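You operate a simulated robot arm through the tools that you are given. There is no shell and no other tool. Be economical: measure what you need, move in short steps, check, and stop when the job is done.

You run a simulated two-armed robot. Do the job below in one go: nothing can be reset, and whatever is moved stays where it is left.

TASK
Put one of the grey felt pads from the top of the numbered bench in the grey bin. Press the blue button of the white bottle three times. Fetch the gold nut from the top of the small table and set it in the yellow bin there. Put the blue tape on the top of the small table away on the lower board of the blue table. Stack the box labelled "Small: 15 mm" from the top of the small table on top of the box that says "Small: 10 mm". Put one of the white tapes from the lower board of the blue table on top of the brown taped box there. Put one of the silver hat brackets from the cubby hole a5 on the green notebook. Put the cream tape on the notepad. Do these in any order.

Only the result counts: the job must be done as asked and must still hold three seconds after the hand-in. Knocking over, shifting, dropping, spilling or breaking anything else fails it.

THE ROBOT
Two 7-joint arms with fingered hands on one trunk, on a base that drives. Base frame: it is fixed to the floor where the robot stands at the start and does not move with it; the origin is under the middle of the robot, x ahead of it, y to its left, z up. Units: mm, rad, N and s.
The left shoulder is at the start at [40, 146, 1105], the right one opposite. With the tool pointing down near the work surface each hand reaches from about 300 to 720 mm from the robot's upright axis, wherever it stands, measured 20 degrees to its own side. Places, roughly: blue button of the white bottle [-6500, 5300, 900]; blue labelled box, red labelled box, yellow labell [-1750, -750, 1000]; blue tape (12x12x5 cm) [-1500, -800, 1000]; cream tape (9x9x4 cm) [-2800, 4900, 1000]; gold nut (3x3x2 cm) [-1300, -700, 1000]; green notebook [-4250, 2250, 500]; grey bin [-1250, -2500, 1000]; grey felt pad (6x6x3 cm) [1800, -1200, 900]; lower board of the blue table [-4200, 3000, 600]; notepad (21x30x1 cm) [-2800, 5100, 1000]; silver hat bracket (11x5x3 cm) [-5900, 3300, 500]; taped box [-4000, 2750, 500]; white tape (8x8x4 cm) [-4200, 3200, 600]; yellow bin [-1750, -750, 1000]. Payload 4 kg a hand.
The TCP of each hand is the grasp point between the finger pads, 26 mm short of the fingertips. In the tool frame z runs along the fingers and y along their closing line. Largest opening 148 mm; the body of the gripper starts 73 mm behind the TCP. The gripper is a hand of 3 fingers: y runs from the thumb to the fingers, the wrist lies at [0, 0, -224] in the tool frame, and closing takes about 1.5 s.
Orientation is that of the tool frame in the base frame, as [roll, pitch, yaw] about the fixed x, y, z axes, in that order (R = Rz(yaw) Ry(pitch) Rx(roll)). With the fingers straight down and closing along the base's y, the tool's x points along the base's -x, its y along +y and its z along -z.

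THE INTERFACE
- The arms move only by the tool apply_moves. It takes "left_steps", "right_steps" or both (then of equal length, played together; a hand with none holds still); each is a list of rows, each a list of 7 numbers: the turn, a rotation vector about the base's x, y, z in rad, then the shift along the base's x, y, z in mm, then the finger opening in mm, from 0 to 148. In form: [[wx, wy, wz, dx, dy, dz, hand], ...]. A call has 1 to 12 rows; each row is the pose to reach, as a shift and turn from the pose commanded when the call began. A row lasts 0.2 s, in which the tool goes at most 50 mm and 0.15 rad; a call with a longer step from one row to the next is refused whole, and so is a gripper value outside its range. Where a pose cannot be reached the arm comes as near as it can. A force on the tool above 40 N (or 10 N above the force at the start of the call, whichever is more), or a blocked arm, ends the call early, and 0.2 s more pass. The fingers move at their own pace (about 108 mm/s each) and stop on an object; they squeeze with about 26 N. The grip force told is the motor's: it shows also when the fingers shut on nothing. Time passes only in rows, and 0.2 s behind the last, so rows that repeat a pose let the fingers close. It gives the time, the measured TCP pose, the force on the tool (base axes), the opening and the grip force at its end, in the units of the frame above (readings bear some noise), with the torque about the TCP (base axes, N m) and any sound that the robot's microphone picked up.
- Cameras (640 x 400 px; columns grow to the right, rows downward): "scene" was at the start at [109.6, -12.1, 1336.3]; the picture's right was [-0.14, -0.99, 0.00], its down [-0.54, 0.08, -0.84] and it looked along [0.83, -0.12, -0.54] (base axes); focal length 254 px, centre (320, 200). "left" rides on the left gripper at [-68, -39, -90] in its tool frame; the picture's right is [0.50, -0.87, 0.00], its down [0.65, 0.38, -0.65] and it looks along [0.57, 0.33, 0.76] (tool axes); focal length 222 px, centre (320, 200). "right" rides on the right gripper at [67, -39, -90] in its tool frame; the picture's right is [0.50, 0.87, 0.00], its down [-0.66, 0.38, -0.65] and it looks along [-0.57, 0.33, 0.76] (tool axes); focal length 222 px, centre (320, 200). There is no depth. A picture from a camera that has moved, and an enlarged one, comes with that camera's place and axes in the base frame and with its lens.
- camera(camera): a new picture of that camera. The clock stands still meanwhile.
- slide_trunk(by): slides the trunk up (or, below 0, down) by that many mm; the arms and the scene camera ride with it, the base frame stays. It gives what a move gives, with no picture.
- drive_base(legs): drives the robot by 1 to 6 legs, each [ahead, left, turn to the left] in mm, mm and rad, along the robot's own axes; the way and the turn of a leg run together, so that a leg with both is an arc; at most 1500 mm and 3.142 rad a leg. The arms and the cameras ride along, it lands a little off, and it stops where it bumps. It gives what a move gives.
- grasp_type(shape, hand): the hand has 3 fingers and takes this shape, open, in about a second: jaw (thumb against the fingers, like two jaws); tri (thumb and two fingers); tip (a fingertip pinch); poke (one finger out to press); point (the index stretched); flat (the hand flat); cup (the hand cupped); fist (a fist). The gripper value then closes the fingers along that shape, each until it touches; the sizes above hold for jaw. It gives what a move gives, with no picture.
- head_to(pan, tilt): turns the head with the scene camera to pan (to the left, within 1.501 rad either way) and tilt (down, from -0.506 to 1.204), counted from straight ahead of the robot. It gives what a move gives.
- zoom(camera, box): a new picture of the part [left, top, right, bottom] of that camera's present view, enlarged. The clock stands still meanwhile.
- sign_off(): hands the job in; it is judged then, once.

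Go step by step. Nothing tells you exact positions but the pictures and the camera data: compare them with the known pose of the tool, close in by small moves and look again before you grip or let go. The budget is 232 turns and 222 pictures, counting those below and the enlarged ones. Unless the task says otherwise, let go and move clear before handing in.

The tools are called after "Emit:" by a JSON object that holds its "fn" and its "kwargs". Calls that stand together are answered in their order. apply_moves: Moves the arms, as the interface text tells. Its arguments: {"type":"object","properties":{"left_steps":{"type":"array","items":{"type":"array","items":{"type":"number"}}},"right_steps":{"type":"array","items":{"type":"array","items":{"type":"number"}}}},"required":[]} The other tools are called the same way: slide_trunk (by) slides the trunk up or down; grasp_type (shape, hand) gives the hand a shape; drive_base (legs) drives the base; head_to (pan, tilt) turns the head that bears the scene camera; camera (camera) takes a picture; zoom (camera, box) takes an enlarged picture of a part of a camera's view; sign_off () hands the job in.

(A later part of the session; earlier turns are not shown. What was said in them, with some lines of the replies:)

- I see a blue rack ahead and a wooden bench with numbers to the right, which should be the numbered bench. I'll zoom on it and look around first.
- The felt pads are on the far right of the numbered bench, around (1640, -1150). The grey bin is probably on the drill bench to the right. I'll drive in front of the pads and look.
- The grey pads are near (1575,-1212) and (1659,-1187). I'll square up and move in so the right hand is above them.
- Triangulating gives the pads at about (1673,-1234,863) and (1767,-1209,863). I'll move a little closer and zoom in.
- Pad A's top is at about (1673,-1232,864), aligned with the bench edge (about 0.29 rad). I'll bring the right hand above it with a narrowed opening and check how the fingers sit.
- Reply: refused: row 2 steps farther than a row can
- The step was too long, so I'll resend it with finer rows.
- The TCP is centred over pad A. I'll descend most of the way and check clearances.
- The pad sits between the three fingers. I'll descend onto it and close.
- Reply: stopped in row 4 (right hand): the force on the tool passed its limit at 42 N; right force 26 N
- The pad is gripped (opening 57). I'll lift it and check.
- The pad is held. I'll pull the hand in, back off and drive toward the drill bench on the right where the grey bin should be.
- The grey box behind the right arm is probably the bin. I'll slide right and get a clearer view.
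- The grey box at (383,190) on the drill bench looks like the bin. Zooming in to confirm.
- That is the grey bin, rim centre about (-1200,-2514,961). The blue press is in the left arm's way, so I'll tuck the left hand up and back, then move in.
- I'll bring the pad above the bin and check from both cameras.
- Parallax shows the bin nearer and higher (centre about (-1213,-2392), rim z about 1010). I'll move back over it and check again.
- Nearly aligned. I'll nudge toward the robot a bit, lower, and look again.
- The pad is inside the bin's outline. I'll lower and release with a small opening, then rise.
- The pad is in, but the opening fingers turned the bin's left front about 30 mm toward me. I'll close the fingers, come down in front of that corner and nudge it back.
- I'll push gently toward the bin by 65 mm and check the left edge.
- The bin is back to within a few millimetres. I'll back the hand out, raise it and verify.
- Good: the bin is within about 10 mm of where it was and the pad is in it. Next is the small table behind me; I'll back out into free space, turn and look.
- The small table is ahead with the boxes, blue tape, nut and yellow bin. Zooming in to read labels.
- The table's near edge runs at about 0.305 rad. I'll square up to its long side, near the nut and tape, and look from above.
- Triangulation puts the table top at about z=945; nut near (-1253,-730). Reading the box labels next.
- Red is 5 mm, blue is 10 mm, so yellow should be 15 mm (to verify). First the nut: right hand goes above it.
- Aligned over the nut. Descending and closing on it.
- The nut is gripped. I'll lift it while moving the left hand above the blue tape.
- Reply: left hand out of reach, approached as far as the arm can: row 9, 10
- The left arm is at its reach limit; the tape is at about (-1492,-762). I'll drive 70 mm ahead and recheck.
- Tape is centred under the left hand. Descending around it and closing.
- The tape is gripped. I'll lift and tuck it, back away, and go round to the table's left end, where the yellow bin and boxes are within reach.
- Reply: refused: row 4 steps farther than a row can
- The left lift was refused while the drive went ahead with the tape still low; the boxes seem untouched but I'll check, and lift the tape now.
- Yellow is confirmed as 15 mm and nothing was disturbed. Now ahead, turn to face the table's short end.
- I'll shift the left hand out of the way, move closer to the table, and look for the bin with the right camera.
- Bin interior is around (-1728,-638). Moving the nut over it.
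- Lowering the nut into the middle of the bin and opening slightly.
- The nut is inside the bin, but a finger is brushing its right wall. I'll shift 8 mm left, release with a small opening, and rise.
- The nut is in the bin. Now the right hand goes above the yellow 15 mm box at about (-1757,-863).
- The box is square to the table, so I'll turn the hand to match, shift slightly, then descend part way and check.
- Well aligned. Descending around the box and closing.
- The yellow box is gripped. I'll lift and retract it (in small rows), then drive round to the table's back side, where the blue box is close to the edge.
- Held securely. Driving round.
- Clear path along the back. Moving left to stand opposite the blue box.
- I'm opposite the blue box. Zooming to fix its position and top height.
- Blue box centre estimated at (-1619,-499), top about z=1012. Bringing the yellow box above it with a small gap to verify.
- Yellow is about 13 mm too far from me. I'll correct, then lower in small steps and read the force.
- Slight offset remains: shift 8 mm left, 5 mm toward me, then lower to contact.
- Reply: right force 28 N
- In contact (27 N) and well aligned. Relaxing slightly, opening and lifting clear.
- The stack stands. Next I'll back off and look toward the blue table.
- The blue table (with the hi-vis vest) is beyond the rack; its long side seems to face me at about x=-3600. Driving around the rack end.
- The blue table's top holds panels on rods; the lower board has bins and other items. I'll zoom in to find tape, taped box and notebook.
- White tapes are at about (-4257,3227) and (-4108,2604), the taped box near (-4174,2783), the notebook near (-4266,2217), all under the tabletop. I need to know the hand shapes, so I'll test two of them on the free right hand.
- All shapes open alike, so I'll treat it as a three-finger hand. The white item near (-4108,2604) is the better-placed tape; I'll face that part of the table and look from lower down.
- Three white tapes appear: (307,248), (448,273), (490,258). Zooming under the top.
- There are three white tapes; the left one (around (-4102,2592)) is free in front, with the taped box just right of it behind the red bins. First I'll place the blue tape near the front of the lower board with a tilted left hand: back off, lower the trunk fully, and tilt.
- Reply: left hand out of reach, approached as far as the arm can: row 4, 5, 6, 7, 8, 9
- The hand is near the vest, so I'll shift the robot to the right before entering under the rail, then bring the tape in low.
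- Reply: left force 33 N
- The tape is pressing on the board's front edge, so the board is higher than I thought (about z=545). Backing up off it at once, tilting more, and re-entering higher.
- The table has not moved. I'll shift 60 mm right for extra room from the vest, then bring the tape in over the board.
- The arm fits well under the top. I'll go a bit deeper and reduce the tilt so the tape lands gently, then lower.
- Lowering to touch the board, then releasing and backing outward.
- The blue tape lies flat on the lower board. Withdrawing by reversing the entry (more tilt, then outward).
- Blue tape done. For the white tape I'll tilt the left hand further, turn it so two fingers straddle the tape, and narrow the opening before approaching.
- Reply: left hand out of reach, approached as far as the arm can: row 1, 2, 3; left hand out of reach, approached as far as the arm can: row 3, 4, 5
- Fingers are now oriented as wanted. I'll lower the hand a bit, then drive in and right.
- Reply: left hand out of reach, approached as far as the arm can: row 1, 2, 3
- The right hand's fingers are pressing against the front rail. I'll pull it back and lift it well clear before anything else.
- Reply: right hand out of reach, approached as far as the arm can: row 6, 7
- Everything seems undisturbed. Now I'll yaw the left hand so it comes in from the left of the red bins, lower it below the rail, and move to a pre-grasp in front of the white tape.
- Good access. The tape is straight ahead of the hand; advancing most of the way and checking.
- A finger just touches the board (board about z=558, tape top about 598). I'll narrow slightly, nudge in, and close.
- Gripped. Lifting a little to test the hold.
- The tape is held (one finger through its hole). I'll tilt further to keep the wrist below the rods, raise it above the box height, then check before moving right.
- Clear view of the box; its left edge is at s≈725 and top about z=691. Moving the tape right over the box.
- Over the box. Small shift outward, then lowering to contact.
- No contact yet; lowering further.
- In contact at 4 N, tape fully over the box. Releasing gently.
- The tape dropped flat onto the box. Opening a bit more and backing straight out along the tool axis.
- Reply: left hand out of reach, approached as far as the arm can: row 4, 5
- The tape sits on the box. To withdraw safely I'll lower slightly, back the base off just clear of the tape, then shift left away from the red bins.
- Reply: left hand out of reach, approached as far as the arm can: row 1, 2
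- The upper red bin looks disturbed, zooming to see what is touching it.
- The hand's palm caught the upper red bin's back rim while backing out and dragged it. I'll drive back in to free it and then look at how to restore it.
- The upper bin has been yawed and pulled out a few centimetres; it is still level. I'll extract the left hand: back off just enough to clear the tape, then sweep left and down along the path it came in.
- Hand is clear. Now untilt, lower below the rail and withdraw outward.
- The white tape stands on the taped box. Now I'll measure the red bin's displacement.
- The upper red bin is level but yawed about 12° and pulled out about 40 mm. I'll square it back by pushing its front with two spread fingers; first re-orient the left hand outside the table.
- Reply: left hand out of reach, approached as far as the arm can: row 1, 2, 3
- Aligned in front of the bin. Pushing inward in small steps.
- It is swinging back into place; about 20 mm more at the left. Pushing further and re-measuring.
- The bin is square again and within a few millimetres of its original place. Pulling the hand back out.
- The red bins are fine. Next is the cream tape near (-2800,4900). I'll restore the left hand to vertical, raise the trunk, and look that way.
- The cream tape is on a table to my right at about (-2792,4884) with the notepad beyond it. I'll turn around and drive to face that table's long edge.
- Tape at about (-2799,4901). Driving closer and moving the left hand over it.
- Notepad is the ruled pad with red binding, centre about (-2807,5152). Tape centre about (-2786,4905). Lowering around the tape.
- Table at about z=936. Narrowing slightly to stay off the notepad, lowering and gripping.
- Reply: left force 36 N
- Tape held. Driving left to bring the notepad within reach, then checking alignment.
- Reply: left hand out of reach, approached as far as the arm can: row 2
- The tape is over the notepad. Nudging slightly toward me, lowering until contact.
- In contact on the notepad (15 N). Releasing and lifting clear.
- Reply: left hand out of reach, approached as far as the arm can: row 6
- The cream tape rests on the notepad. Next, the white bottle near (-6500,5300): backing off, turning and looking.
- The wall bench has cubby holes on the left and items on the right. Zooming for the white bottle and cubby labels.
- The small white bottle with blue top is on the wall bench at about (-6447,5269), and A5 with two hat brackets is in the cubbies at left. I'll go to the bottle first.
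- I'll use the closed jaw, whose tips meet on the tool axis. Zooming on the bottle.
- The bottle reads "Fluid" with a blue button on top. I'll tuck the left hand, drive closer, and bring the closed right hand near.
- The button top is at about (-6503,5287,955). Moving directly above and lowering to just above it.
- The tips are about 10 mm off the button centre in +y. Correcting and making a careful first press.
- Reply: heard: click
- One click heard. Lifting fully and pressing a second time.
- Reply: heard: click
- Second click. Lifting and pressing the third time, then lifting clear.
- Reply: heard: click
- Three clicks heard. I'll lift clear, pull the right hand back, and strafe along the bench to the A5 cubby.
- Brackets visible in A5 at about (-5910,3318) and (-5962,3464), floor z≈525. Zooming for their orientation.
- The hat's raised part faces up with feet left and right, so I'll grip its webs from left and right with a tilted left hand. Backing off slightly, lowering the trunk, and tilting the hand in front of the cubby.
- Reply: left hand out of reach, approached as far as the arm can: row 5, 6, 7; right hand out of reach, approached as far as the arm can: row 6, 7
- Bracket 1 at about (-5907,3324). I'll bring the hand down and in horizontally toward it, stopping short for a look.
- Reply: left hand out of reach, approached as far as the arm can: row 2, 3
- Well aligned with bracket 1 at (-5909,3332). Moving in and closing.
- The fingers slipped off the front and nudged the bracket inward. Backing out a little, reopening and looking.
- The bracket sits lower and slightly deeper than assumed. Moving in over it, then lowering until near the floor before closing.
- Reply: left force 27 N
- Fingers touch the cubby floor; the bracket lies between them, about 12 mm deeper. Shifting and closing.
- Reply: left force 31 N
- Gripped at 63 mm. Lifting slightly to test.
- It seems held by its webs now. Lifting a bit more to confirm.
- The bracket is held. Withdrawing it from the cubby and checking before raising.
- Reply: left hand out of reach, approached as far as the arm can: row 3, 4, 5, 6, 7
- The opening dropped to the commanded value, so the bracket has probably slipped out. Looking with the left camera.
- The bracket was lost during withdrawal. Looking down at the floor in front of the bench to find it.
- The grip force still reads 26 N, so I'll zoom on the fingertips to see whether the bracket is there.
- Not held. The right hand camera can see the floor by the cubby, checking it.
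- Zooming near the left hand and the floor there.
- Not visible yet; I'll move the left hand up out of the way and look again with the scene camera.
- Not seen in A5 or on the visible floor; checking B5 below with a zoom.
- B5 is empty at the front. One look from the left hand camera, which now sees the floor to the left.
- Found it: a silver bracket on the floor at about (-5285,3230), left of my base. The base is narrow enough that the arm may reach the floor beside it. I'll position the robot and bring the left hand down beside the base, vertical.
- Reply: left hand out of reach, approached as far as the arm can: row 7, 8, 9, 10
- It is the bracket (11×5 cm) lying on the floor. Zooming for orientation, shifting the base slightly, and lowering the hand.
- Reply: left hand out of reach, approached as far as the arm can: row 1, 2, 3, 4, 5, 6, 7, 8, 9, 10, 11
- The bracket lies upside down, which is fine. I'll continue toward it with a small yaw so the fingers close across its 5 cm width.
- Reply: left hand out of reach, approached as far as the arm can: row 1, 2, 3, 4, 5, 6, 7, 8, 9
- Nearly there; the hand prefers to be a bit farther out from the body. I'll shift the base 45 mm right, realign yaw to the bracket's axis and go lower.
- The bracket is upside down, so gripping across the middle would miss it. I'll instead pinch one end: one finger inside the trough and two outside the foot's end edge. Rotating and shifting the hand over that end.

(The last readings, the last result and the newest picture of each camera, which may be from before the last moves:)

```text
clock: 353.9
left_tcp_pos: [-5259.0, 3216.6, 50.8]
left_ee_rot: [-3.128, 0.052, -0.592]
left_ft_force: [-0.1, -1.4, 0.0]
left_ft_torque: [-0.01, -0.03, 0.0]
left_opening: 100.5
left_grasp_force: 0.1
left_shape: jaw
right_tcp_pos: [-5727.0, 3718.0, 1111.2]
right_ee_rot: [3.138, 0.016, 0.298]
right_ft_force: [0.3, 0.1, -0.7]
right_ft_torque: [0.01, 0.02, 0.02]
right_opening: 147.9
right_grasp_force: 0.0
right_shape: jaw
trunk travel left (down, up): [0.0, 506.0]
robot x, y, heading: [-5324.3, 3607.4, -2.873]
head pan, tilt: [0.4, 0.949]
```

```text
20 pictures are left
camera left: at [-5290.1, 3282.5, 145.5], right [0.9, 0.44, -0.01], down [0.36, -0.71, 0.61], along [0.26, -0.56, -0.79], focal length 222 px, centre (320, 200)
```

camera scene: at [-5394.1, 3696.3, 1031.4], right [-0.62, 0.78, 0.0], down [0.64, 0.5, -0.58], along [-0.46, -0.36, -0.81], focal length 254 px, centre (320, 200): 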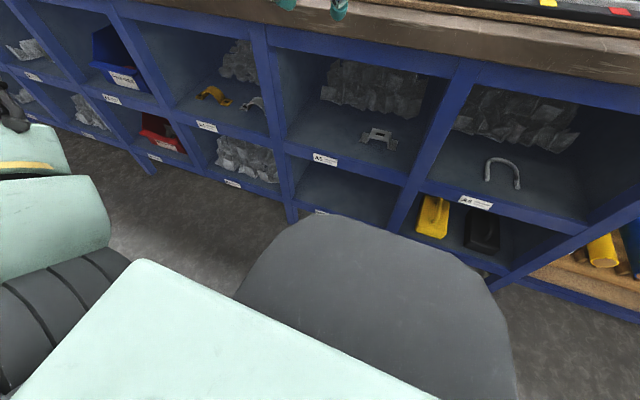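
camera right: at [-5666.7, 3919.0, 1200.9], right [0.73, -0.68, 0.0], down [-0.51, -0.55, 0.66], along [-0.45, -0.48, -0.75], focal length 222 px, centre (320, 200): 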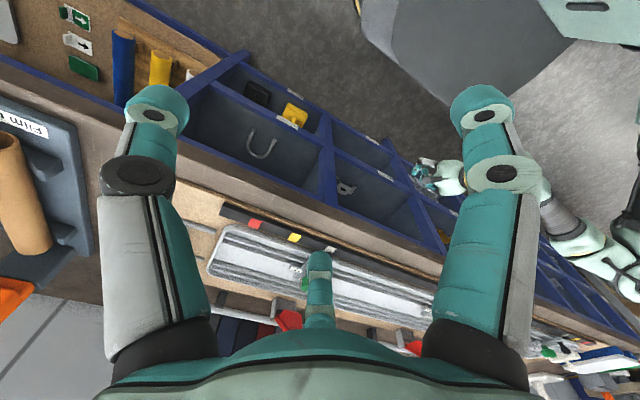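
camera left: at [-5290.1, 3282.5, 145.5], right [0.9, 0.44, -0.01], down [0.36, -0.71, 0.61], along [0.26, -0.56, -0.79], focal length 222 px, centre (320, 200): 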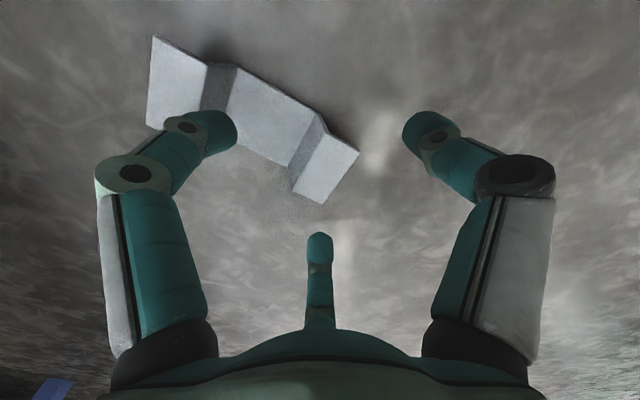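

Alignment is right: one finger over the trough, two beyond the foot's end. Lowering and closing.

Emit:
{"fn": "apply_moves", "kwargs": {"left_steps": [[0, 0, 0, 1, 2, -10, 100], [0, 0, 0, 1, 2, -18, 100], [0, 0, 0, 1, 2, -18, 75], [0, 0, 0, 1, 2, -18, 50], [0, 0, 0, 1, 2, -18, 30], [0, 0, 0, 1, 2, -18, 15], [0, 0, 0, 1, 2, -18, 10], [0, 0, 0, 1, 2, -18, 10]]}}

Emit:
{"fn": "camera", "kwargs": {"camera": "left"}}

```text
clock: 355.7
left_tcp_pos: [-5259.2, 3219.9, 32.4]
left_ee_rot: [-3.13, 0.055, -0.591]
left_ft_force: [-4.8, 0.0, 8.4]
left_ft_torque: [-0.07, 0.77, 0.04]
left_opening: 22.0
left_grasp_force: 25.9
left_shape: jaw
right_tcp_pos: [-5726.3, 3718.2, 1112.8]
right_ee_rot: [3.139, 0.013, 0.302]
right_ft_force: [-0.2, -0.6, -0.7]
right_ft_torque: [0.0, -0.04, 0.01]
right_opening: 147.8
right_grasp_force: 0.0
right_shape: jaw
trunk travel left (down, up): [0.0, 506.0]
robot x, y, heading: [-5321.3, 3602.0, -2.874]
head pan, tilt: [0.4, 0.949]
```

```text
19 pictures are left
camera left: at [-5290.0, 3285.4, 127.8], right [0.9, 0.44, -0.02], down [0.36, -0.7, 0.61], along [0.26, -0.56, -0.79], focal length 222 px, centre (320, 200)
```

left: 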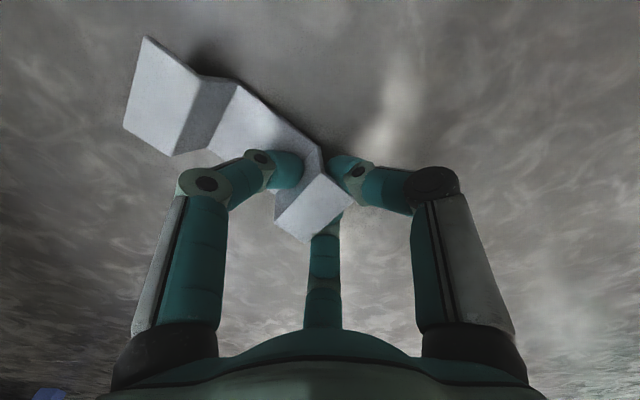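

The end is pinched with one finger in the trough. Lifting gently to test.

Emit:
{"fn": "apply_moves", "kwargs": {"left_steps": [[0, 0, 0, 0, 0, 5, 5], [0, 0, 0, 0, 0, 15, 5], [0, 0, 0, 0, 0, 30, 5], [0, 0, 0, 0, -5, 50, 5], [0, 0, 0, -5, -10, 75, 5], [0, 0, 0, -5, -10, 75, 5]]}}

Emit:
{"fn": "camera", "kwargs": {"camera": "left"}}

```text
clock: 357.1
left_tcp_pos: [-5263.4, 3210.5, 109.0]
left_ee_rot: [-3.13, 0.051, -0.591]
left_ft_force: [0.0, -0.1, -2.8]
left_ft_torque: [-0.02, -0.09, -0.01]
left_opening: 18.6
left_grasp_force: 25.7
left_shape: jaw
right_tcp_pos: [-5725.5, 3717.2, 1112.8]
right_ee_rot: [3.139, 0.014, 0.3]
right_ft_force: [-0.8, 0.0, 0.0]
right_ft_torque: [0.03, 0.02, -0.01]
right_opening: 148.1
right_grasp_force: 0.0
right_shape: jaw
trunk travel left (down, up): [0.0, 506.0]
robot x, y, heading: [-5321.8, 3601.2, -2.875]
head pan, tilt: [0.4, 0.949]
```

```text
18 pictures are left
camera left: at [-5293.5, 3276.3, 202.8], right [0.9, 0.44, -0.01], down [0.36, -0.71, 0.61], along [0.26, -0.56, -0.79], focal length 222 px, centre (320, 200)
```

left: 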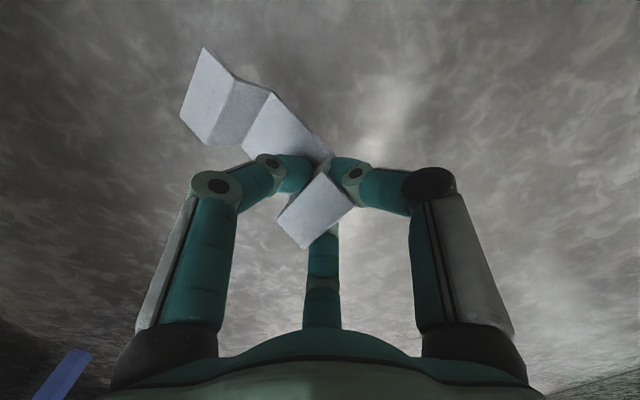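

Firm pinch with 2.8 N of load. Raising the arm, trunk and hand well above the benches before turning.

Emit:
{"fn": "apply_moves", "kwargs": {"left_steps": [[0, 0, 0, 0, -3, 45, 5], [0, 0, 0, -5, -6, 90, 5], [0, 0, 0, -10, -9, 135, 5], [0, 0, 0, -20, -12, 180, 5], [0, 0, 0, -30, -15, 225, 5], [0, 0, 0, -45, -18, 268, 5], [0, 0, 0, -60, -22, 310, 5], [0, 0, 0, -80, -28, 352, 5], [0, 0, 0, -100, -34, 394, 5], [0, 0, 0, -125, -40, 434, 5], [0, 0, 0, -150, -45, 474, 5], [0, 0, 0, -175, -45, 512, 5]]}}

Emit:
{"fn": "slide_trunk", "kwargs": {"by": 275}}

Emit:
{"fn": "apply_moves", "kwargs": {"left_steps": [[0, 0, 0, -15, 0, 35, 5], [0, 0, 0, -30, 0, 70, 5], [0, 0, 0, -45, 0, 105, 5], [0, 0, 0, -60, 0, 140, 5], [0, 0, 0, -75, 0, 175, 5], [0, 0, 0, -90, 0, 210, 5], [0, 0, 0, -100, 0, 240, 5]]}}

Emit:
{"fn": "camera", "kwargs": {"camera": "left"}}

```text
clock: 359.7
left_tcp_pos: [-5442.7, 3157.8, 619.2]
left_ee_rot: [-3.125, 0.052, -0.591]
left_ft_force: [0.7, 0.4, -2.4]
left_ft_torque: [-0.02, -0.09, -0.01]
left_opening: 18.3
left_grasp_force: 25.7
left_shape: jaw
left hand out of reach, approached as far as the arm can: row 8, 9, 10, 11, 12
right_tcp_pos: [-5727.2, 3719.1, 1113.1]
right_ee_rot: [3.138, 0.014, 0.3]
right_ft_force: [0.3, -0.5, -0.2]
right_ft_torque: [0.01, -0.02, -0.02]
right_opening: 147.7
right_grasp_force: 0.1
right_shape: jaw
trunk travel left (down, up): [0.0, 506.0]
robot x, y, heading: [-5324.0, 3604.0, -2.873]
head pan, tilt: [0.4, 0.949]
```

```text
clock: 362.5
left_tcp_pos: [-5443.7, 3157.1, 892.2]
left_ee_rot: [-3.126, 0.052, -0.592]
left_ft_force: [0.0, 0.0, -1.6]
left_ft_torque: [0.03, -0.05, 0.01]
left_opening: 18.5
left_grasp_force: 25.9
left_shape: jaw
right_tcp_pos: [-5725.7, 3717.6, 1384.0]
right_ee_rot: [3.139, 0.014, 0.3]
right_ft_force: [0.9, 0.1, 0.0]
right_ft_torque: [-0.02, -0.01, 0.01]
right_opening: 147.9
right_grasp_force: 0.0
right_shape: jaw
trunk travel left (down, up): [-275.0, 231.0]
robot x, y, heading: [-5327.4, 3603.2, -2.876]
head pan, tilt: [0.4, 0.949]
```

```text
clock: 364.1
left_tcp_pos: [-5543.0, 3158.3, 1132.0]
left_ee_rot: [-3.126, 0.053, -0.592]
left_ft_force: [-0.1, 0.2, -1.9]
left_ft_torque: [-0.03, -0.06, 0.01]
left_opening: 18.5
left_grasp_force: 26.1
left_shape: jaw
right_tcp_pos: [-5727.5, 3718.7, 1385.3]
right_ee_rot: [3.138, 0.013, 0.301]
right_ft_force: [0.1, -0.3, 0.4]
right_ft_torque: [0.0, -0.01, -0.01]
right_opening: 148.1
right_grasp_force: 0.0
right_shape: jaw
trunk travel left (down, up): [-275.0, 231.0]
robot x, y, heading: [-5327.5, 3605.2, -2.869]
head pan, tilt: [0.4, 0.949]
```

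```text
17 pictures are left
camera left: at [-5573.5, 3223.2, 1227.0], right [0.9, 0.44, -0.01], down [0.36, -0.71, 0.61], along [0.26, -0.55, -0.79], focal length 222 px, centre (320, 200)
```

left: 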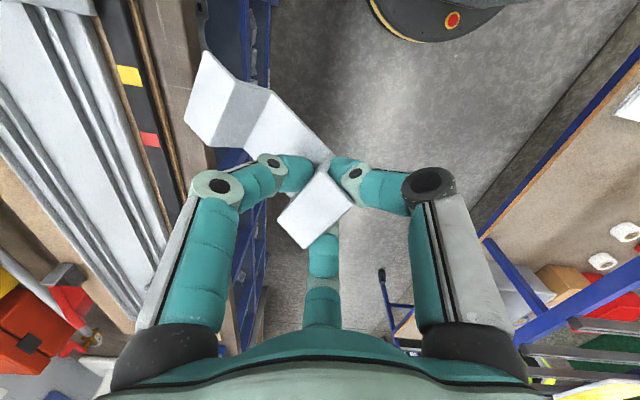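

The lane behind the blue table is visible; its back edge is at plane about -3600 and the notebook about 210 mm inside. Turning around and moving along the lane.

Emit:
{"fn": "drive_base", "kwargs": {"legs": [[0, 0, 1.58], [0, 0, 1.58], [0, -1000, 0]]}}

Emit:
{"fn": "head_to", "kwargs": {"pan": -0.5, "tilt": 0.55}}

Emit:
{"fn": "camera", "kwargs": {"camera": "scene"}}

```text
clock: 377.0
left_tcp_pos: [-4822.8, 3112.7, 1131.2]
left_ee_rot: [-3.126, 0.054, 2.596]
left_ft_force: [1.0, 0.3, -2.3]
left_ft_torque: [-0.06, 0.08, 0.02]
left_opening: 18.3
left_grasp_force: 26.4
left_shape: jaw
right_tcp_pos: [-4614.6, 2560.2, 1385.8]
right_ee_rot: [3.14, 0.014, -2.795]
right_ft_force: [-0.2, 0.3, -0.1]
right_ft_torque: [-0.01, 0.0, 0.0]
right_opening: 148.2
right_grasp_force: 0.0
right_shape: jaw
trunk travel left (down, up): [-275.0, 231.0]
robot x, y, heading: [-5021.8, 2655.6, 0.317]
head pan, tilt: [0.4, 0.949]
```

```text
clock: 378.2
left_tcp_pos: [-4824.1, 3112.6, 1131.1]
left_ee_rot: [-3.125, 0.053, 2.596]
left_ft_force: [-1.0, -0.4, -2.7]
left_ft_torque: [-0.05, 0.05, 0.01]
left_opening: 18.2
left_grasp_force: 25.8
left_shape: jaw
right_tcp_pos: [-4614.3, 2560.7, 1385.9]
right_ee_rot: [3.139, 0.013, -2.796]
right_ft_force: [0.4, -0.7, 0.2]
right_ft_torque: [0.04, 0.0, -0.01]
right_opening: 147.9
right_grasp_force: 0.0
right_shape: jaw
trunk travel left (down, up): [-275.0, 231.0]
robot x, y, heading: [-5020.6, 2657.1, 0.315]
head pan, tilt: [-0.499, 0.55]
```

```text
16 pictures are left
camera scene: at [-4912.9, 2647.3, 1338.3], right [-0.18, -0.98, 0.0], down [-0.51, 0.1, -0.85], along [0.84, -0.16, -0.52], focal length 254 px, centre (320, 200)
```

scene: 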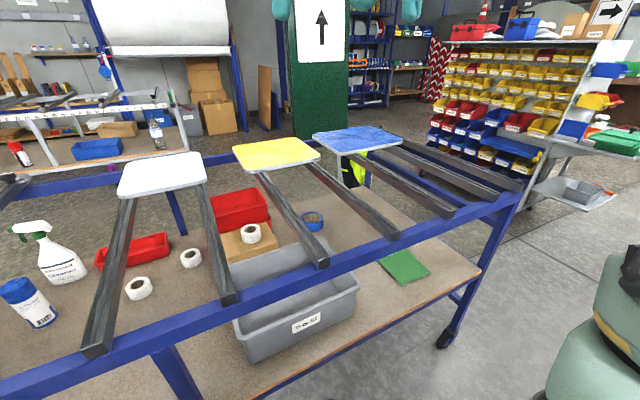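

Great view from behind: the notebook is about 160 mm inside the back edge. Driving right and back a little, then lowering the trunk and tilting the hand.

Emit:
{"fn": "drive_base", "kwargs": {"legs": [[-110, 0, -0.026], [0, -960, 0]]}}

Emit:
{"fn": "slide_trunk", "kwargs": {"by": -275}}

Emit:
{"fn": "apply_moves", "kwargs": {"left_steps": [[0.042, -0.14, 0, 12, -22, -20, 5], [0.084, -0.28, 0, 24, -44, -40, 5], [0.126, -0.42, 0, 36, -66, -60, 5], [0.168, -0.56, 0, 48, -88, -80, 5], [0.2145, -0.7185, 0, 60, -108, -100, 5], [0.2145, -0.7185, 0, 70, -118, -125, 5], [0.2145, -0.7185, 0, 80, -118, -150, 5], [0.2145, -0.7185, 0, 80, -118, -150, 5]]}}

Emit:
{"fn": "head_to", "kwargs": {"pan": 0.35, "tilt": 0.7}}

Emit:
{"fn": "camera", "kwargs": {"camera": "scene"}}

Emit:
{"fn": "camera", "kwargs": {"camera": "left"}}

```text
clock: 384.0
left_tcp_pos: [-4647.2, 2161.0, 1130.3]
left_ee_rot: [-3.125, 0.054, 2.562]
left_ft_force: [0.3, 1.3, -2.3]
left_ft_torque: [-0.01, 0.02, -0.02]
left_opening: 18.5
left_grasp_force: 26.1
left_shape: jaw
right_tcp_pos: [-4455.3, 1604.1, 1385.6]
right_ee_rot: [3.141, 0.014, -2.827]
right_ft_force: [-1.2, 0.2, -0.4]
right_ft_torque: [-0.03, -0.05, -0.01]
right_opening: 147.8
right_grasp_force: 0.0
right_shape: jaw
trunk travel left (down, up): [-275.0, 231.0]
robot x, y, heading: [-4860.9, 1710.8, 0.281]
head pan, tilt: [-0.499, 0.55]
```

```text
clock: 386.8
left_tcp_pos: [-4647.8, 2161.9, 856.9]
left_ee_rot: [-3.124, 0.052, 2.564]
left_ft_force: [0.1, -0.7, -1.1]
left_ft_torque: [0.01, 0.08, 0.0]
left_opening: 18.4
left_grasp_force: 25.7
left_shape: jaw
right_tcp_pos: [-4457.6, 1603.6, 1112.3]
right_ee_rot: [3.14, 0.015, -2.826]
right_ft_force: [0.2, 0.3, 0.1]
right_ft_torque: [0.02, -0.01, -0.01]
right_opening: 147.8
right_grasp_force: 0.0
right_shape: jaw
trunk travel left (down, up): [0.0, 506.0]
robot x, y, heading: [-4863.7, 1716.5, 0.287]
head pan, tilt: [-0.499, 0.55]
```

```text
refused: row 5 steps farther than a row can; nothing moved
```

```text
clock: 387.9
left_tcp_pos: [-4647.6, 2161.5, 857.8]
left_ee_rot: [-3.127, 0.052, 2.564]
left_ft_force: [0.1, -0.4, -2.3]
left_ft_torque: [0.03, 0.06, 0.01]
left_opening: 18.7
left_grasp_force: 25.9
left_shape: jaw
right_tcp_pos: [-4455.8, 1603.6, 1111.8]
right_ee_rot: [3.141, 0.013, -2.828]
right_ft_force: [-0.4, -0.5, 0.5]
right_ft_torque: [0.0, 0.0, -0.01]
right_opening: 147.8
right_grasp_force: 0.0
right_shape: jaw
trunk travel left (down, up): [0.0, 506.0]
robot x, y, heading: [-4863.6, 1715.0, 0.28]
head pan, tilt: [0.351, 0.7]
```

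```text
15 pictures are left
camera scene: at [-4771.5, 1769.2, 1051.2], right [0.59, -0.81, 0.0], down [-0.52, -0.38, -0.76], along [0.62, 0.45, -0.64], focal length 254 px, centre (320, 200)
```

scene: 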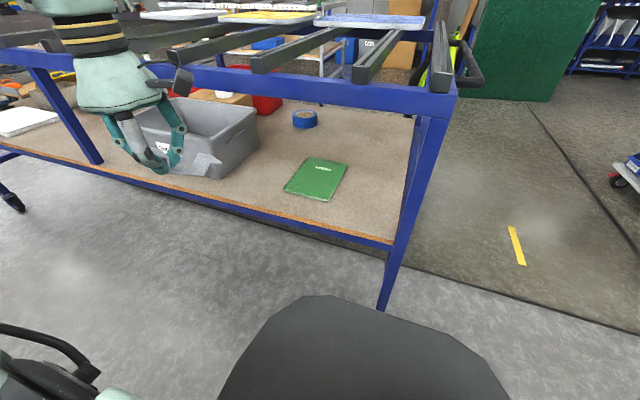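

```text
14 pictures are left
camera left: at [-4615.0, 2095.4, 952.0], right [-0.89, -0.45, -0.01], down [-0.36, 0.7, 0.61], along [-0.27, 0.55, -0.79], focal length 222 px, centre (320, 200)
```

left: 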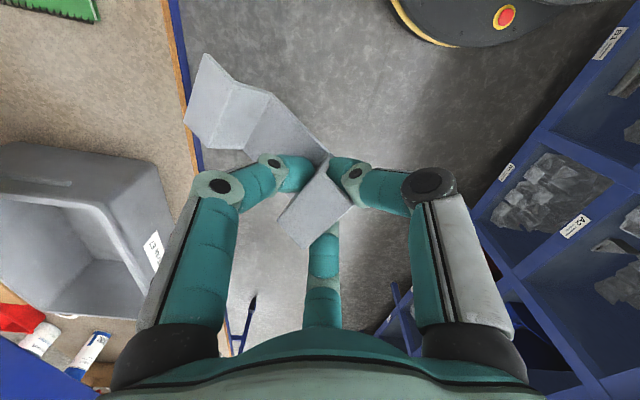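

The notebook is clearly visible at about (-4216,2189). Resending the tilt with smaller rows and lowering the hand outside the table edge.

Emit:
{"fn": "apply_moves", "kwargs": {"left_steps": [[0.04, -0.134, 0, 8, -18, -20, 5], [0.08, -0.268, 0, 16, -36, -40, 5], [0.12, -0.402, 0, 24, -54, -60, 5], [0.16, -0.536, 0, 30, -72, -80, 5], [0.2, -0.67, 0, 35, -88, -100, 5], [0.2, -0.67, 0, 45, -92, -140, 5], [0.2, -0.67, 0, 55, -92, -178, 5], [0.2, -0.67, 0, 55, -92, -178, 5]]}}

Emit:
{"fn": "camera", "kwargs": {"camera": "left"}}

```text
clock: 389.7
left_tcp_pos: [-4527.2, 2129.4, 692.9]
left_ee_rot: [2.574, 0.476, 2.406]
left_ft_force: [0.0, 0.6, -2.6]
left_ft_torque: [0.01, 0.07, -0.01]
left_opening: 18.2
left_grasp_force: 26.2
left_shape: jaw
left hand out of reach, approached as far as the arm can: row 4, 5, 6, 7, 8
right_tcp_pos: [-4456.1, 1603.8, 1111.8]
right_ee_rot: [3.14, 0.013, -2.829]
right_ft_force: [0.2, -0.6, 0.6]
right_ft_torque: [-0.02, 0.0, -0.03]
right_opening: 147.7
right_grasp_force: 0.0
right_shape: jaw
trunk travel left (down, up): [0.0, 506.0]
robot x, y, heading: [-4863.1, 1712.2, 0.279]
head pan, tilt: [0.351, 0.7]
```

```text
13 pictures are left
camera left: at [-4555.0, 2043.5, 774.1], right [-0.66, -0.39, -0.64], down [-0.71, 0.6, 0.37], along [0.24, 0.7, -0.67], focal length 222 px, centre (320, 200)
```

left: 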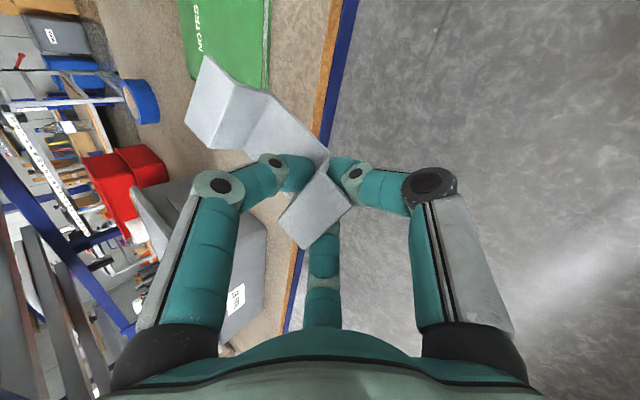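

Now moving in low over the notebook.

Emit:
{"fn": "apply_moves", "kwargs": {"left_steps": [[0, 0, 0, 37, 6, -20, 5], [0, 0, 0, 75, 13, -42, 5], [0, 0, 0, 112, 20, -58, 5], [0, 0, 0, 150, 26, -58, 5], [0, 0, 0, 187, 33, -58, 5], [0, 0, 0, 225, 40, -58, 5], [0, 0, 0, 255, 45, -58, 5], [0, 0, 0, 255, 45, -58, 5]]}}

Emit:
{"fn": "camera", "kwargs": {"camera": "left"}}

Emit:
{"fn": "zoom", "kwargs": {"camera": "scene", "box": [200, 90, 420, 260]}}

```text
clock: 391.5
left_tcp_pos: [-4268.2, 2165.4, 633.2]
left_ee_rot: [2.573, 0.474, 2.404]
left_ft_force: [0.9, -0.2, -1.8]
left_ft_torque: [0.0, 0.06, 0.01]
left_opening: 18.3
left_grasp_force: 25.9
left_shape: jaw
right_tcp_pos: [-4456.6, 1603.0, 1112.0]
right_ee_rot: [3.14, 0.012, -2.828]
right_ft_force: [0.3, -0.2, 0.7]
right_ft_torque: [0.0, 0.04, -0.01]
right_opening: 147.8
right_grasp_force: 0.1
right_shape: jaw
trunk travel left (down, up): [0.0, 506.0]
robot x, y, heading: [-4860.5, 1713.1, 0.289]
head pan, tilt: [0.351, 0.7]
```

```text
12 pictures are left
camera left: at [-4297.4, 2081.5, 713.6], right [-0.66, -0.38, -0.64], down [-0.71, 0.6, 0.37], along [0.24, 0.7, -0.67], focal length 222 px, centre (320, 200)
```

left: 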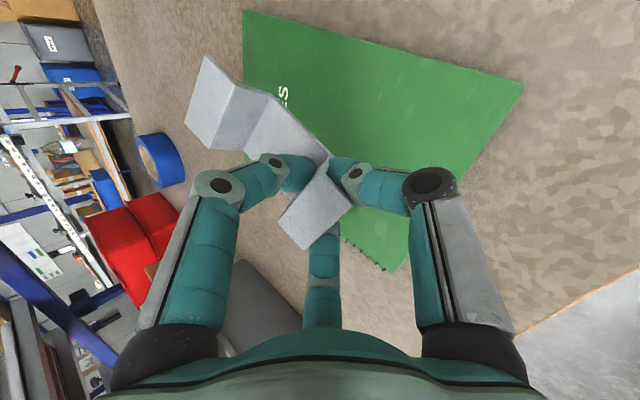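

```text
2.35 times, centred on (310, 175) of scene
camera zoom: at [-4771.6, 1769.1, 1051.2], right [0.59, -0.81, 0.0], down [-0.52, -0.38, -0.76], along [0.62, 0.45, -0.64], focal length 598 px, centre (344, 259)
```

zoom: 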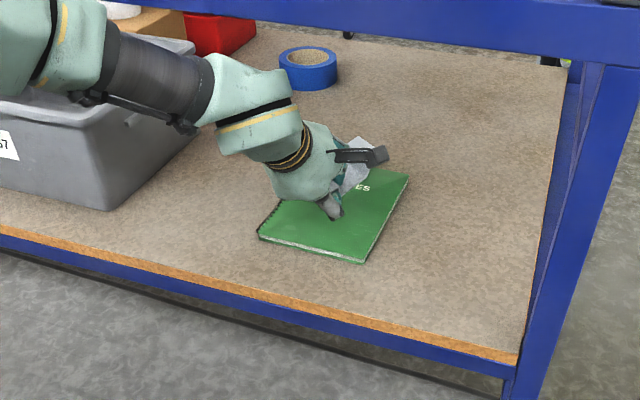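

The bracket is nearly level and centred over the notebook. Lowering in small steps to contact.

Emit:
{"fn": "apply_moves", "kwargs": {"left_steps": [[0, 0, 0, 0, 8, -8, 5], [0, 0, 0, 0, 8, -16, 5], [0, 0, 0, 0, 8, -22, 5], [0, 0, 0, 0, 8, -27, 5]]}}

Emit:
{"fn": "zoom", "kwargs": {"camera": "scene", "box": [270, 120, 370, 210]}}

```text
clock: 392.5
left_tcp_pos: [-4275.7, 2177.8, 611.0]
left_ee_rot: [2.572, 0.475, 2.405]
left_ft_force: [0.4, -0.7, -1.9]
left_ft_torque: [-0.04, 0.14, 0.03]
left_opening: 18.0
left_grasp_force: 26.1
left_shape: jaw
left hand out of reach, approached as far as the arm can: row 3, 4
right_tcp_pos: [-4455.5, 1602.7, 1111.4]
right_ee_rot: [3.141, 0.013, -2.827]
right_ft_force: [0.7, 0.7, -0.5]
right_ft_torque: [0.01, -0.03, -0.04]
right_opening: 147.9
right_grasp_force: 0.1
right_shape: jaw
trunk travel left (down, up): [0.0, 506.0]
robot x, y, heading: [-4857.8, 1716.1, 0.279]
head pan, tilt: [0.351, 0.7]
```

```text
4.44 times, centred on (320, 165) of scene
camera zoom: at [-4771.3, 1769.3, 1051.1], right [0.59, -0.81, 0.0], down [-0.52, -0.38, -0.76], along [0.62, 0.45, -0.64], focal length 1129 px, centre (320, 356)
```

zoom: 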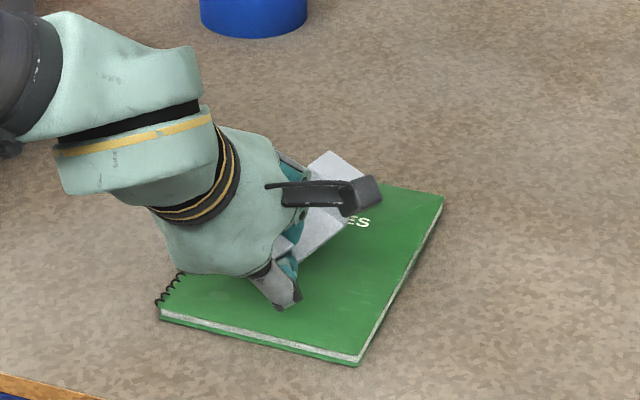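

Close to the notebook but limited in reach. Trying a few more millimetres down with a slight pull-back.

Emit:
{"fn": "apply_moves", "kwargs": {"left_steps": [[0, 0, 0, 0, -4, -5, 5], [0, 0, 0, 0, -8, -10, 5], [0, 0, 0, 2, -10, -16, 5], [0, 0, 0, 2, -10, -22, 5]]}}

Emit:
{"fn": "zoom", "kwargs": {"camera": "scene", "box": [270, 120, 370, 210]}}

```text
clock: 393.5
left_tcp_pos: [-4285.2, 2170.2, 601.0]
left_ee_rot: [2.575, 0.475, 2.403]
left_ft_force: [0.1, 0.1, -2.3]
left_ft_torque: [0.0, 0.06, 0.01]
left_opening: 18.1
left_grasp_force: 26.1
left_shape: jaw
left hand out of reach, approached as far as the arm can: row 1, 2, 3, 4
right_tcp_pos: [-4456.2, 1603.5, 1110.8]
right_ee_rot: [3.14, 0.015, -2.828]
right_ft_force: [-0.6, 0.8, 0.5]
right_ft_torque: [0.01, 0.01, 0.01]
right_opening: 147.9
right_grasp_force: 0.0
right_shape: jaw
trunk travel left (down, up): [0.0, 506.0]
robot x, y, heading: [-4862.9, 1713.2, 0.282]
head pan, tilt: [0.351, 0.7]
```

```text
4.44 times, centred on (320, 165) of scene
camera zoom: at [-4771.3, 1769.3, 1051.1], right [0.59, -0.81, 0.0], down [-0.52, -0.38, -0.76], along [0.62, 0.45, -0.64], focal length 1129 px, centre (320, 356)
```

zoom: 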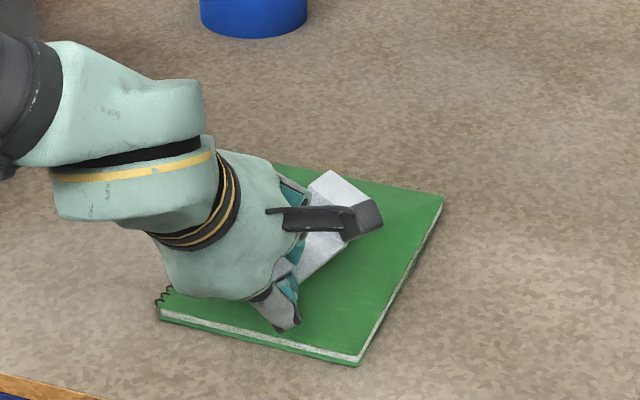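

Driving forward 45 mm to regain reach, then lowering further to contact.

Emit:
{"fn": "drive_base", "kwargs": {"legs": [[45, 0, 0]]}}

Emit:
{"fn": "apply_moves", "kwargs": {"left_steps": [[0, 0, 0, -5, -4, -6, 5], [0, 0, 0, -10, -8, -12, 5], [0, 0, 0, -15, -10, -18, 5], [0, 0, 0, -20, -12, -24, 5], [0, 0, 0, -24, -14, -29, 5]]}}

Emit:
{"fn": "zoom", "kwargs": {"camera": "scene", "box": [250, 120, 350, 210]}}

```text
clock: 394.4
left_tcp_pos: [-4241.0, 2183.6, 599.0]
left_ee_rot: [2.577, 0.472, 2.407]
left_ft_force: [-0.4, 0.3, -1.3]
left_ft_torque: [-0.03, 0.09, 0.0]
left_opening: 18.4
left_grasp_force: 25.9
left_shape: jaw
right_tcp_pos: [-4411.0, 1617.2, 1111.0]
right_ee_rot: [3.14, 0.011, -2.828]
right_ft_force: [0.0, 0.0, -1.6]
right_ft_torque: [-0.01, -0.01, -0.02]
right_opening: 147.6
right_grasp_force: 0.2
right_shape: jaw
trunk travel left (down, up): [0.0, 506.0]
robot x, y, heading: [-4818.4, 1723.2, 0.278]
head pan, tilt: [0.351, 0.7]
```

```text
clock: 395.5
left_tcp_pos: [-4257.2, 2170.0, 592.5]
left_ee_rot: [2.55, 0.492, 2.391]
left_ft_force: [-1.9, -0.3, 19.1]
left_ft_torque: [-0.15, -0.02, 0.03]
left_opening: 19.7
left_grasp_force: 25.9
left_shape: jaw
left hand out of reach, approached as far as the arm can: row 5
right_tcp_pos: [-4414.1, 1615.7, 1111.4]
right_ee_rot: [3.141, 0.016, -2.827]
right_ft_force: [-0.5, 0.6, -0.8]
right_ft_torque: [0.01, 0.0, 0.01]
right_opening: 148.0
right_grasp_force: 0.1
right_shape: jaw
trunk travel left (down, up): [0.0, 506.0]
robot x, y, heading: [-4817.4, 1725.7, 0.284]
head pan, tilt: [0.351, 0.7]
stopped in row 5 (left hand): the force on the tool passed its limit at 41 N (the readings are from after the stop); the commanded pose is now the measured one
```

```text
4.44 times, centred on (300, 165) of scene
camera zoom: at [-4729.9, 1781.0, 1051.4], right [0.59, -0.81, 0.0], down [-0.52, -0.38, -0.77], along [0.62, 0.45, -0.64], focal length 1129 px, centre (409, 356)
```

zoom: 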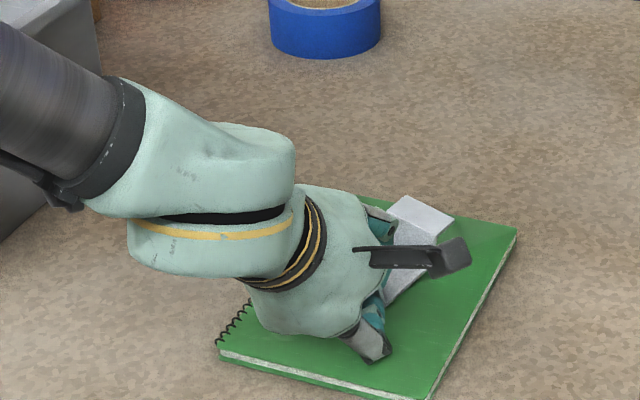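

Contact made on the notebook. Easing off, opening and withdrawing up and back along the tool axis.

Emit:
{"fn": "apply_moves", "kwargs": {"left_steps": [[0, 0, 0, 0, 0, 2, 20], [0, 0, 0, 0, 0, 2, 40], [0, 0, 0, 0, 0, 2, 52], [0, 0, 0, -3, -1, 6, 52], [0, 0, 0, -12, -3, 18, 52], [0, 0, 0, -25, -6, 32, 52], [0, 0, 0, -40, -10, 42, 52]]}}

Emit:
{"fn": "camera", "kwargs": {"camera": "left"}}

Emit:
{"fn": "zoom", "kwargs": {"camera": "scene", "box": [250, 120, 350, 210]}}

```text
clock: 397.1
left_tcp_pos: [-4300.2, 2160.1, 627.8]
left_ee_rot: [2.56, 0.484, 2.397]
left_ft_force: [0.3, 0.2, 0.6]
left_ft_torque: [0.01, 0.01, -0.01]
left_opening: 51.7
left_grasp_force: 0.1
left_shape: jaw
right_tcp_pos: [-4413.3, 1615.6, 1112.6]
right_ee_rot: [3.14, 0.014, -2.827]
right_ft_force: [-0.5, -0.1, -0.4]
right_ft_torque: [-0.03, 0.04, 0.0]
right_opening: 147.8
right_grasp_force: 0.0
right_shape: jaw
trunk travel left (down, up): [0.0, 506.0]
robot x, y, heading: [-4815.6, 1724.4, 0.281]
head pan, tilt: [0.351, 0.7]
```

```text
7 pictures are left
camera left: at [-4329.5, 2075.3, 708.2], right [-0.65, -0.38, -0.65], down [-0.71, 0.6, 0.36], along [0.25, 0.7, -0.66], focal length 222 px, centre (320, 200)
```

left: 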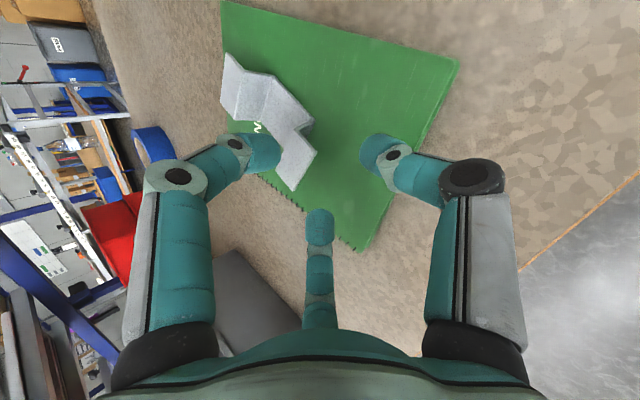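

```text
4.44 times, centred on (300, 165) of scene
camera zoom: at [-4728.3, 1781.6, 1051.2], right [0.59, -0.81, 0.0], down [-0.52, -0.38, -0.77], along [0.62, 0.45, -0.64], focal length 1129 px, centre (409, 356)
```

zoom: 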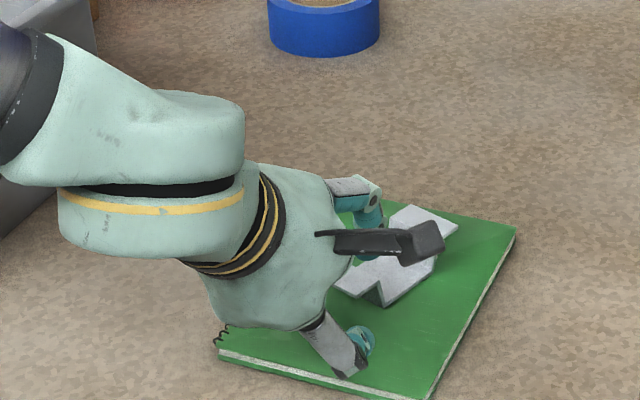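

The bracket rests on the green notebook. Withdrawing the hand outward and then backing off a little.

Emit:
{"fn": "apply_moves", "kwargs": {"left_steps": [[0, 0, 0, -40, -12, 0, 52], [0, 0, 0, -80, -24, 0, 52], [0, 0, 0, -120, -36, 0, 52], [0, 0, 0, -160, -48, 0, 52], [0, 0, 0, -185, -55, 0, 52]]}}

Emit:
{"fn": "drive_base", "kwargs": {"legs": [[-90, 0, 0]]}}

Emit:
{"fn": "camera", "kwargs": {"camera": "scene"}}

```text
clock: 398.3
left_tcp_pos: [-4463.2, 2113.7, 631.3]
left_ee_rot: [2.562, 0.482, 2.395]
left_ft_force: [0.0, -0.6, 0.5]
left_ft_torque: [0.03, 0.0, -0.01]
left_opening: 52.0
left_grasp_force: 0.2
left_shape: jaw
left hand out of reach, approached as far as the arm can: row 4, 5
right_tcp_pos: [-4412.5, 1615.9, 1110.7]
right_ee_rot: [3.138, 0.013, -2.828]
right_ft_force: [-0.1, -1.1, -0.7]
right_ft_torque: [0.0, 0.02, 0.03]
right_opening: 148.1
right_grasp_force: 0.0
right_shape: jaw
trunk travel left (down, up): [0.0, 506.0]
robot x, y, heading: [-4818.4, 1723.5, 0.278]
head pan, tilt: [0.351, 0.7]
```

```text
clock: 399.4
left_tcp_pos: [-4549.3, 2090.1, 632.2]
left_ee_rot: [2.562, 0.484, 2.396]
left_ft_force: [-0.2, -0.2, 0.3]
left_ft_torque: [0.0, -0.02, -0.01]
left_opening: 51.8
left_grasp_force: 0.0
left_shape: jaw
right_tcp_pos: [-4501.4, 1591.4, 1112.9]
right_ee_rot: [-3.141, 0.013, -2.826]
right_ft_force: [0.1, -0.1, -1.0]
right_ft_torque: [0.02, -0.01, 0.0]
right_opening: 148.0
right_grasp_force: 0.1
right_shape: jaw
trunk travel left (down, up): [0.0, 506.0]
robot x, y, heading: [-4903.7, 1701.6, 0.282]
head pan, tilt: [0.351, 0.7]
```

```text
5 pictures are left
camera scene: at [-4815.6, 1756.3, 1051.3], right [0.59, -0.81, 0.0], down [-0.52, -0.38, -0.77], along [0.62, 0.45, -0.64], focal length 254 px, centre (320, 200)
```

scene: 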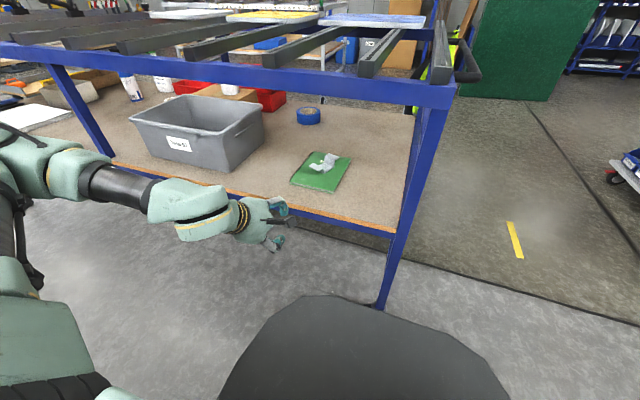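

Everything is placed; one last zoom to confirm the bracket rests fully on the notebook.

Emit:
{"fn": "zoom", "kwargs": {"camera": "scene", "box": [200, 80, 380, 210]}}

```text
3.08 times, centred on (290, 145) of scene
camera zoom: at [-4815.6, 1756.3, 1051.3], right [0.59, -0.81, 0.0], down [-0.52, -0.38, -0.77], along [0.62, 0.45, -0.64], focal length 782 px, centre (412, 369)
```

zoom: 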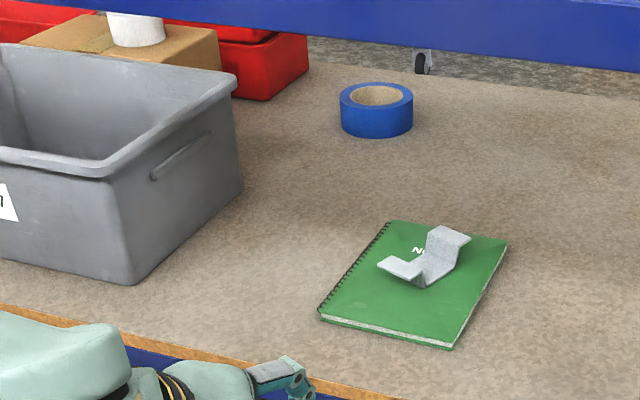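

The bracket lies fully on the notebook, the white tape is on the taped box and the blue tape is on the lower board. The other tasks checked out earlier and both hands are clear, so I'm handing in.

Emit:
{"fn": "sign_off", "kwargs": {}}

```text
The job is handed in.
```

All eight tasks are finished and handed in, but some other things were moved along the way:

- **Hat bracket:** it slipped from the hand at cubby A5 and fell to the floor. I picked the same one up and put it on the green notebook, where it lies upside down.
- **Upper red bin on the blue table:** my hand dragged it a few centimetres while backing out. I pushed it back to within about 10 mm of its place.
- **Grey bin:** the opening fingers turned it as I released the felt pad. I nudged it back to within about 15 mm.
- **Yellow bin:** it shifted a few millimetres while I set the nut in, and I left it there.
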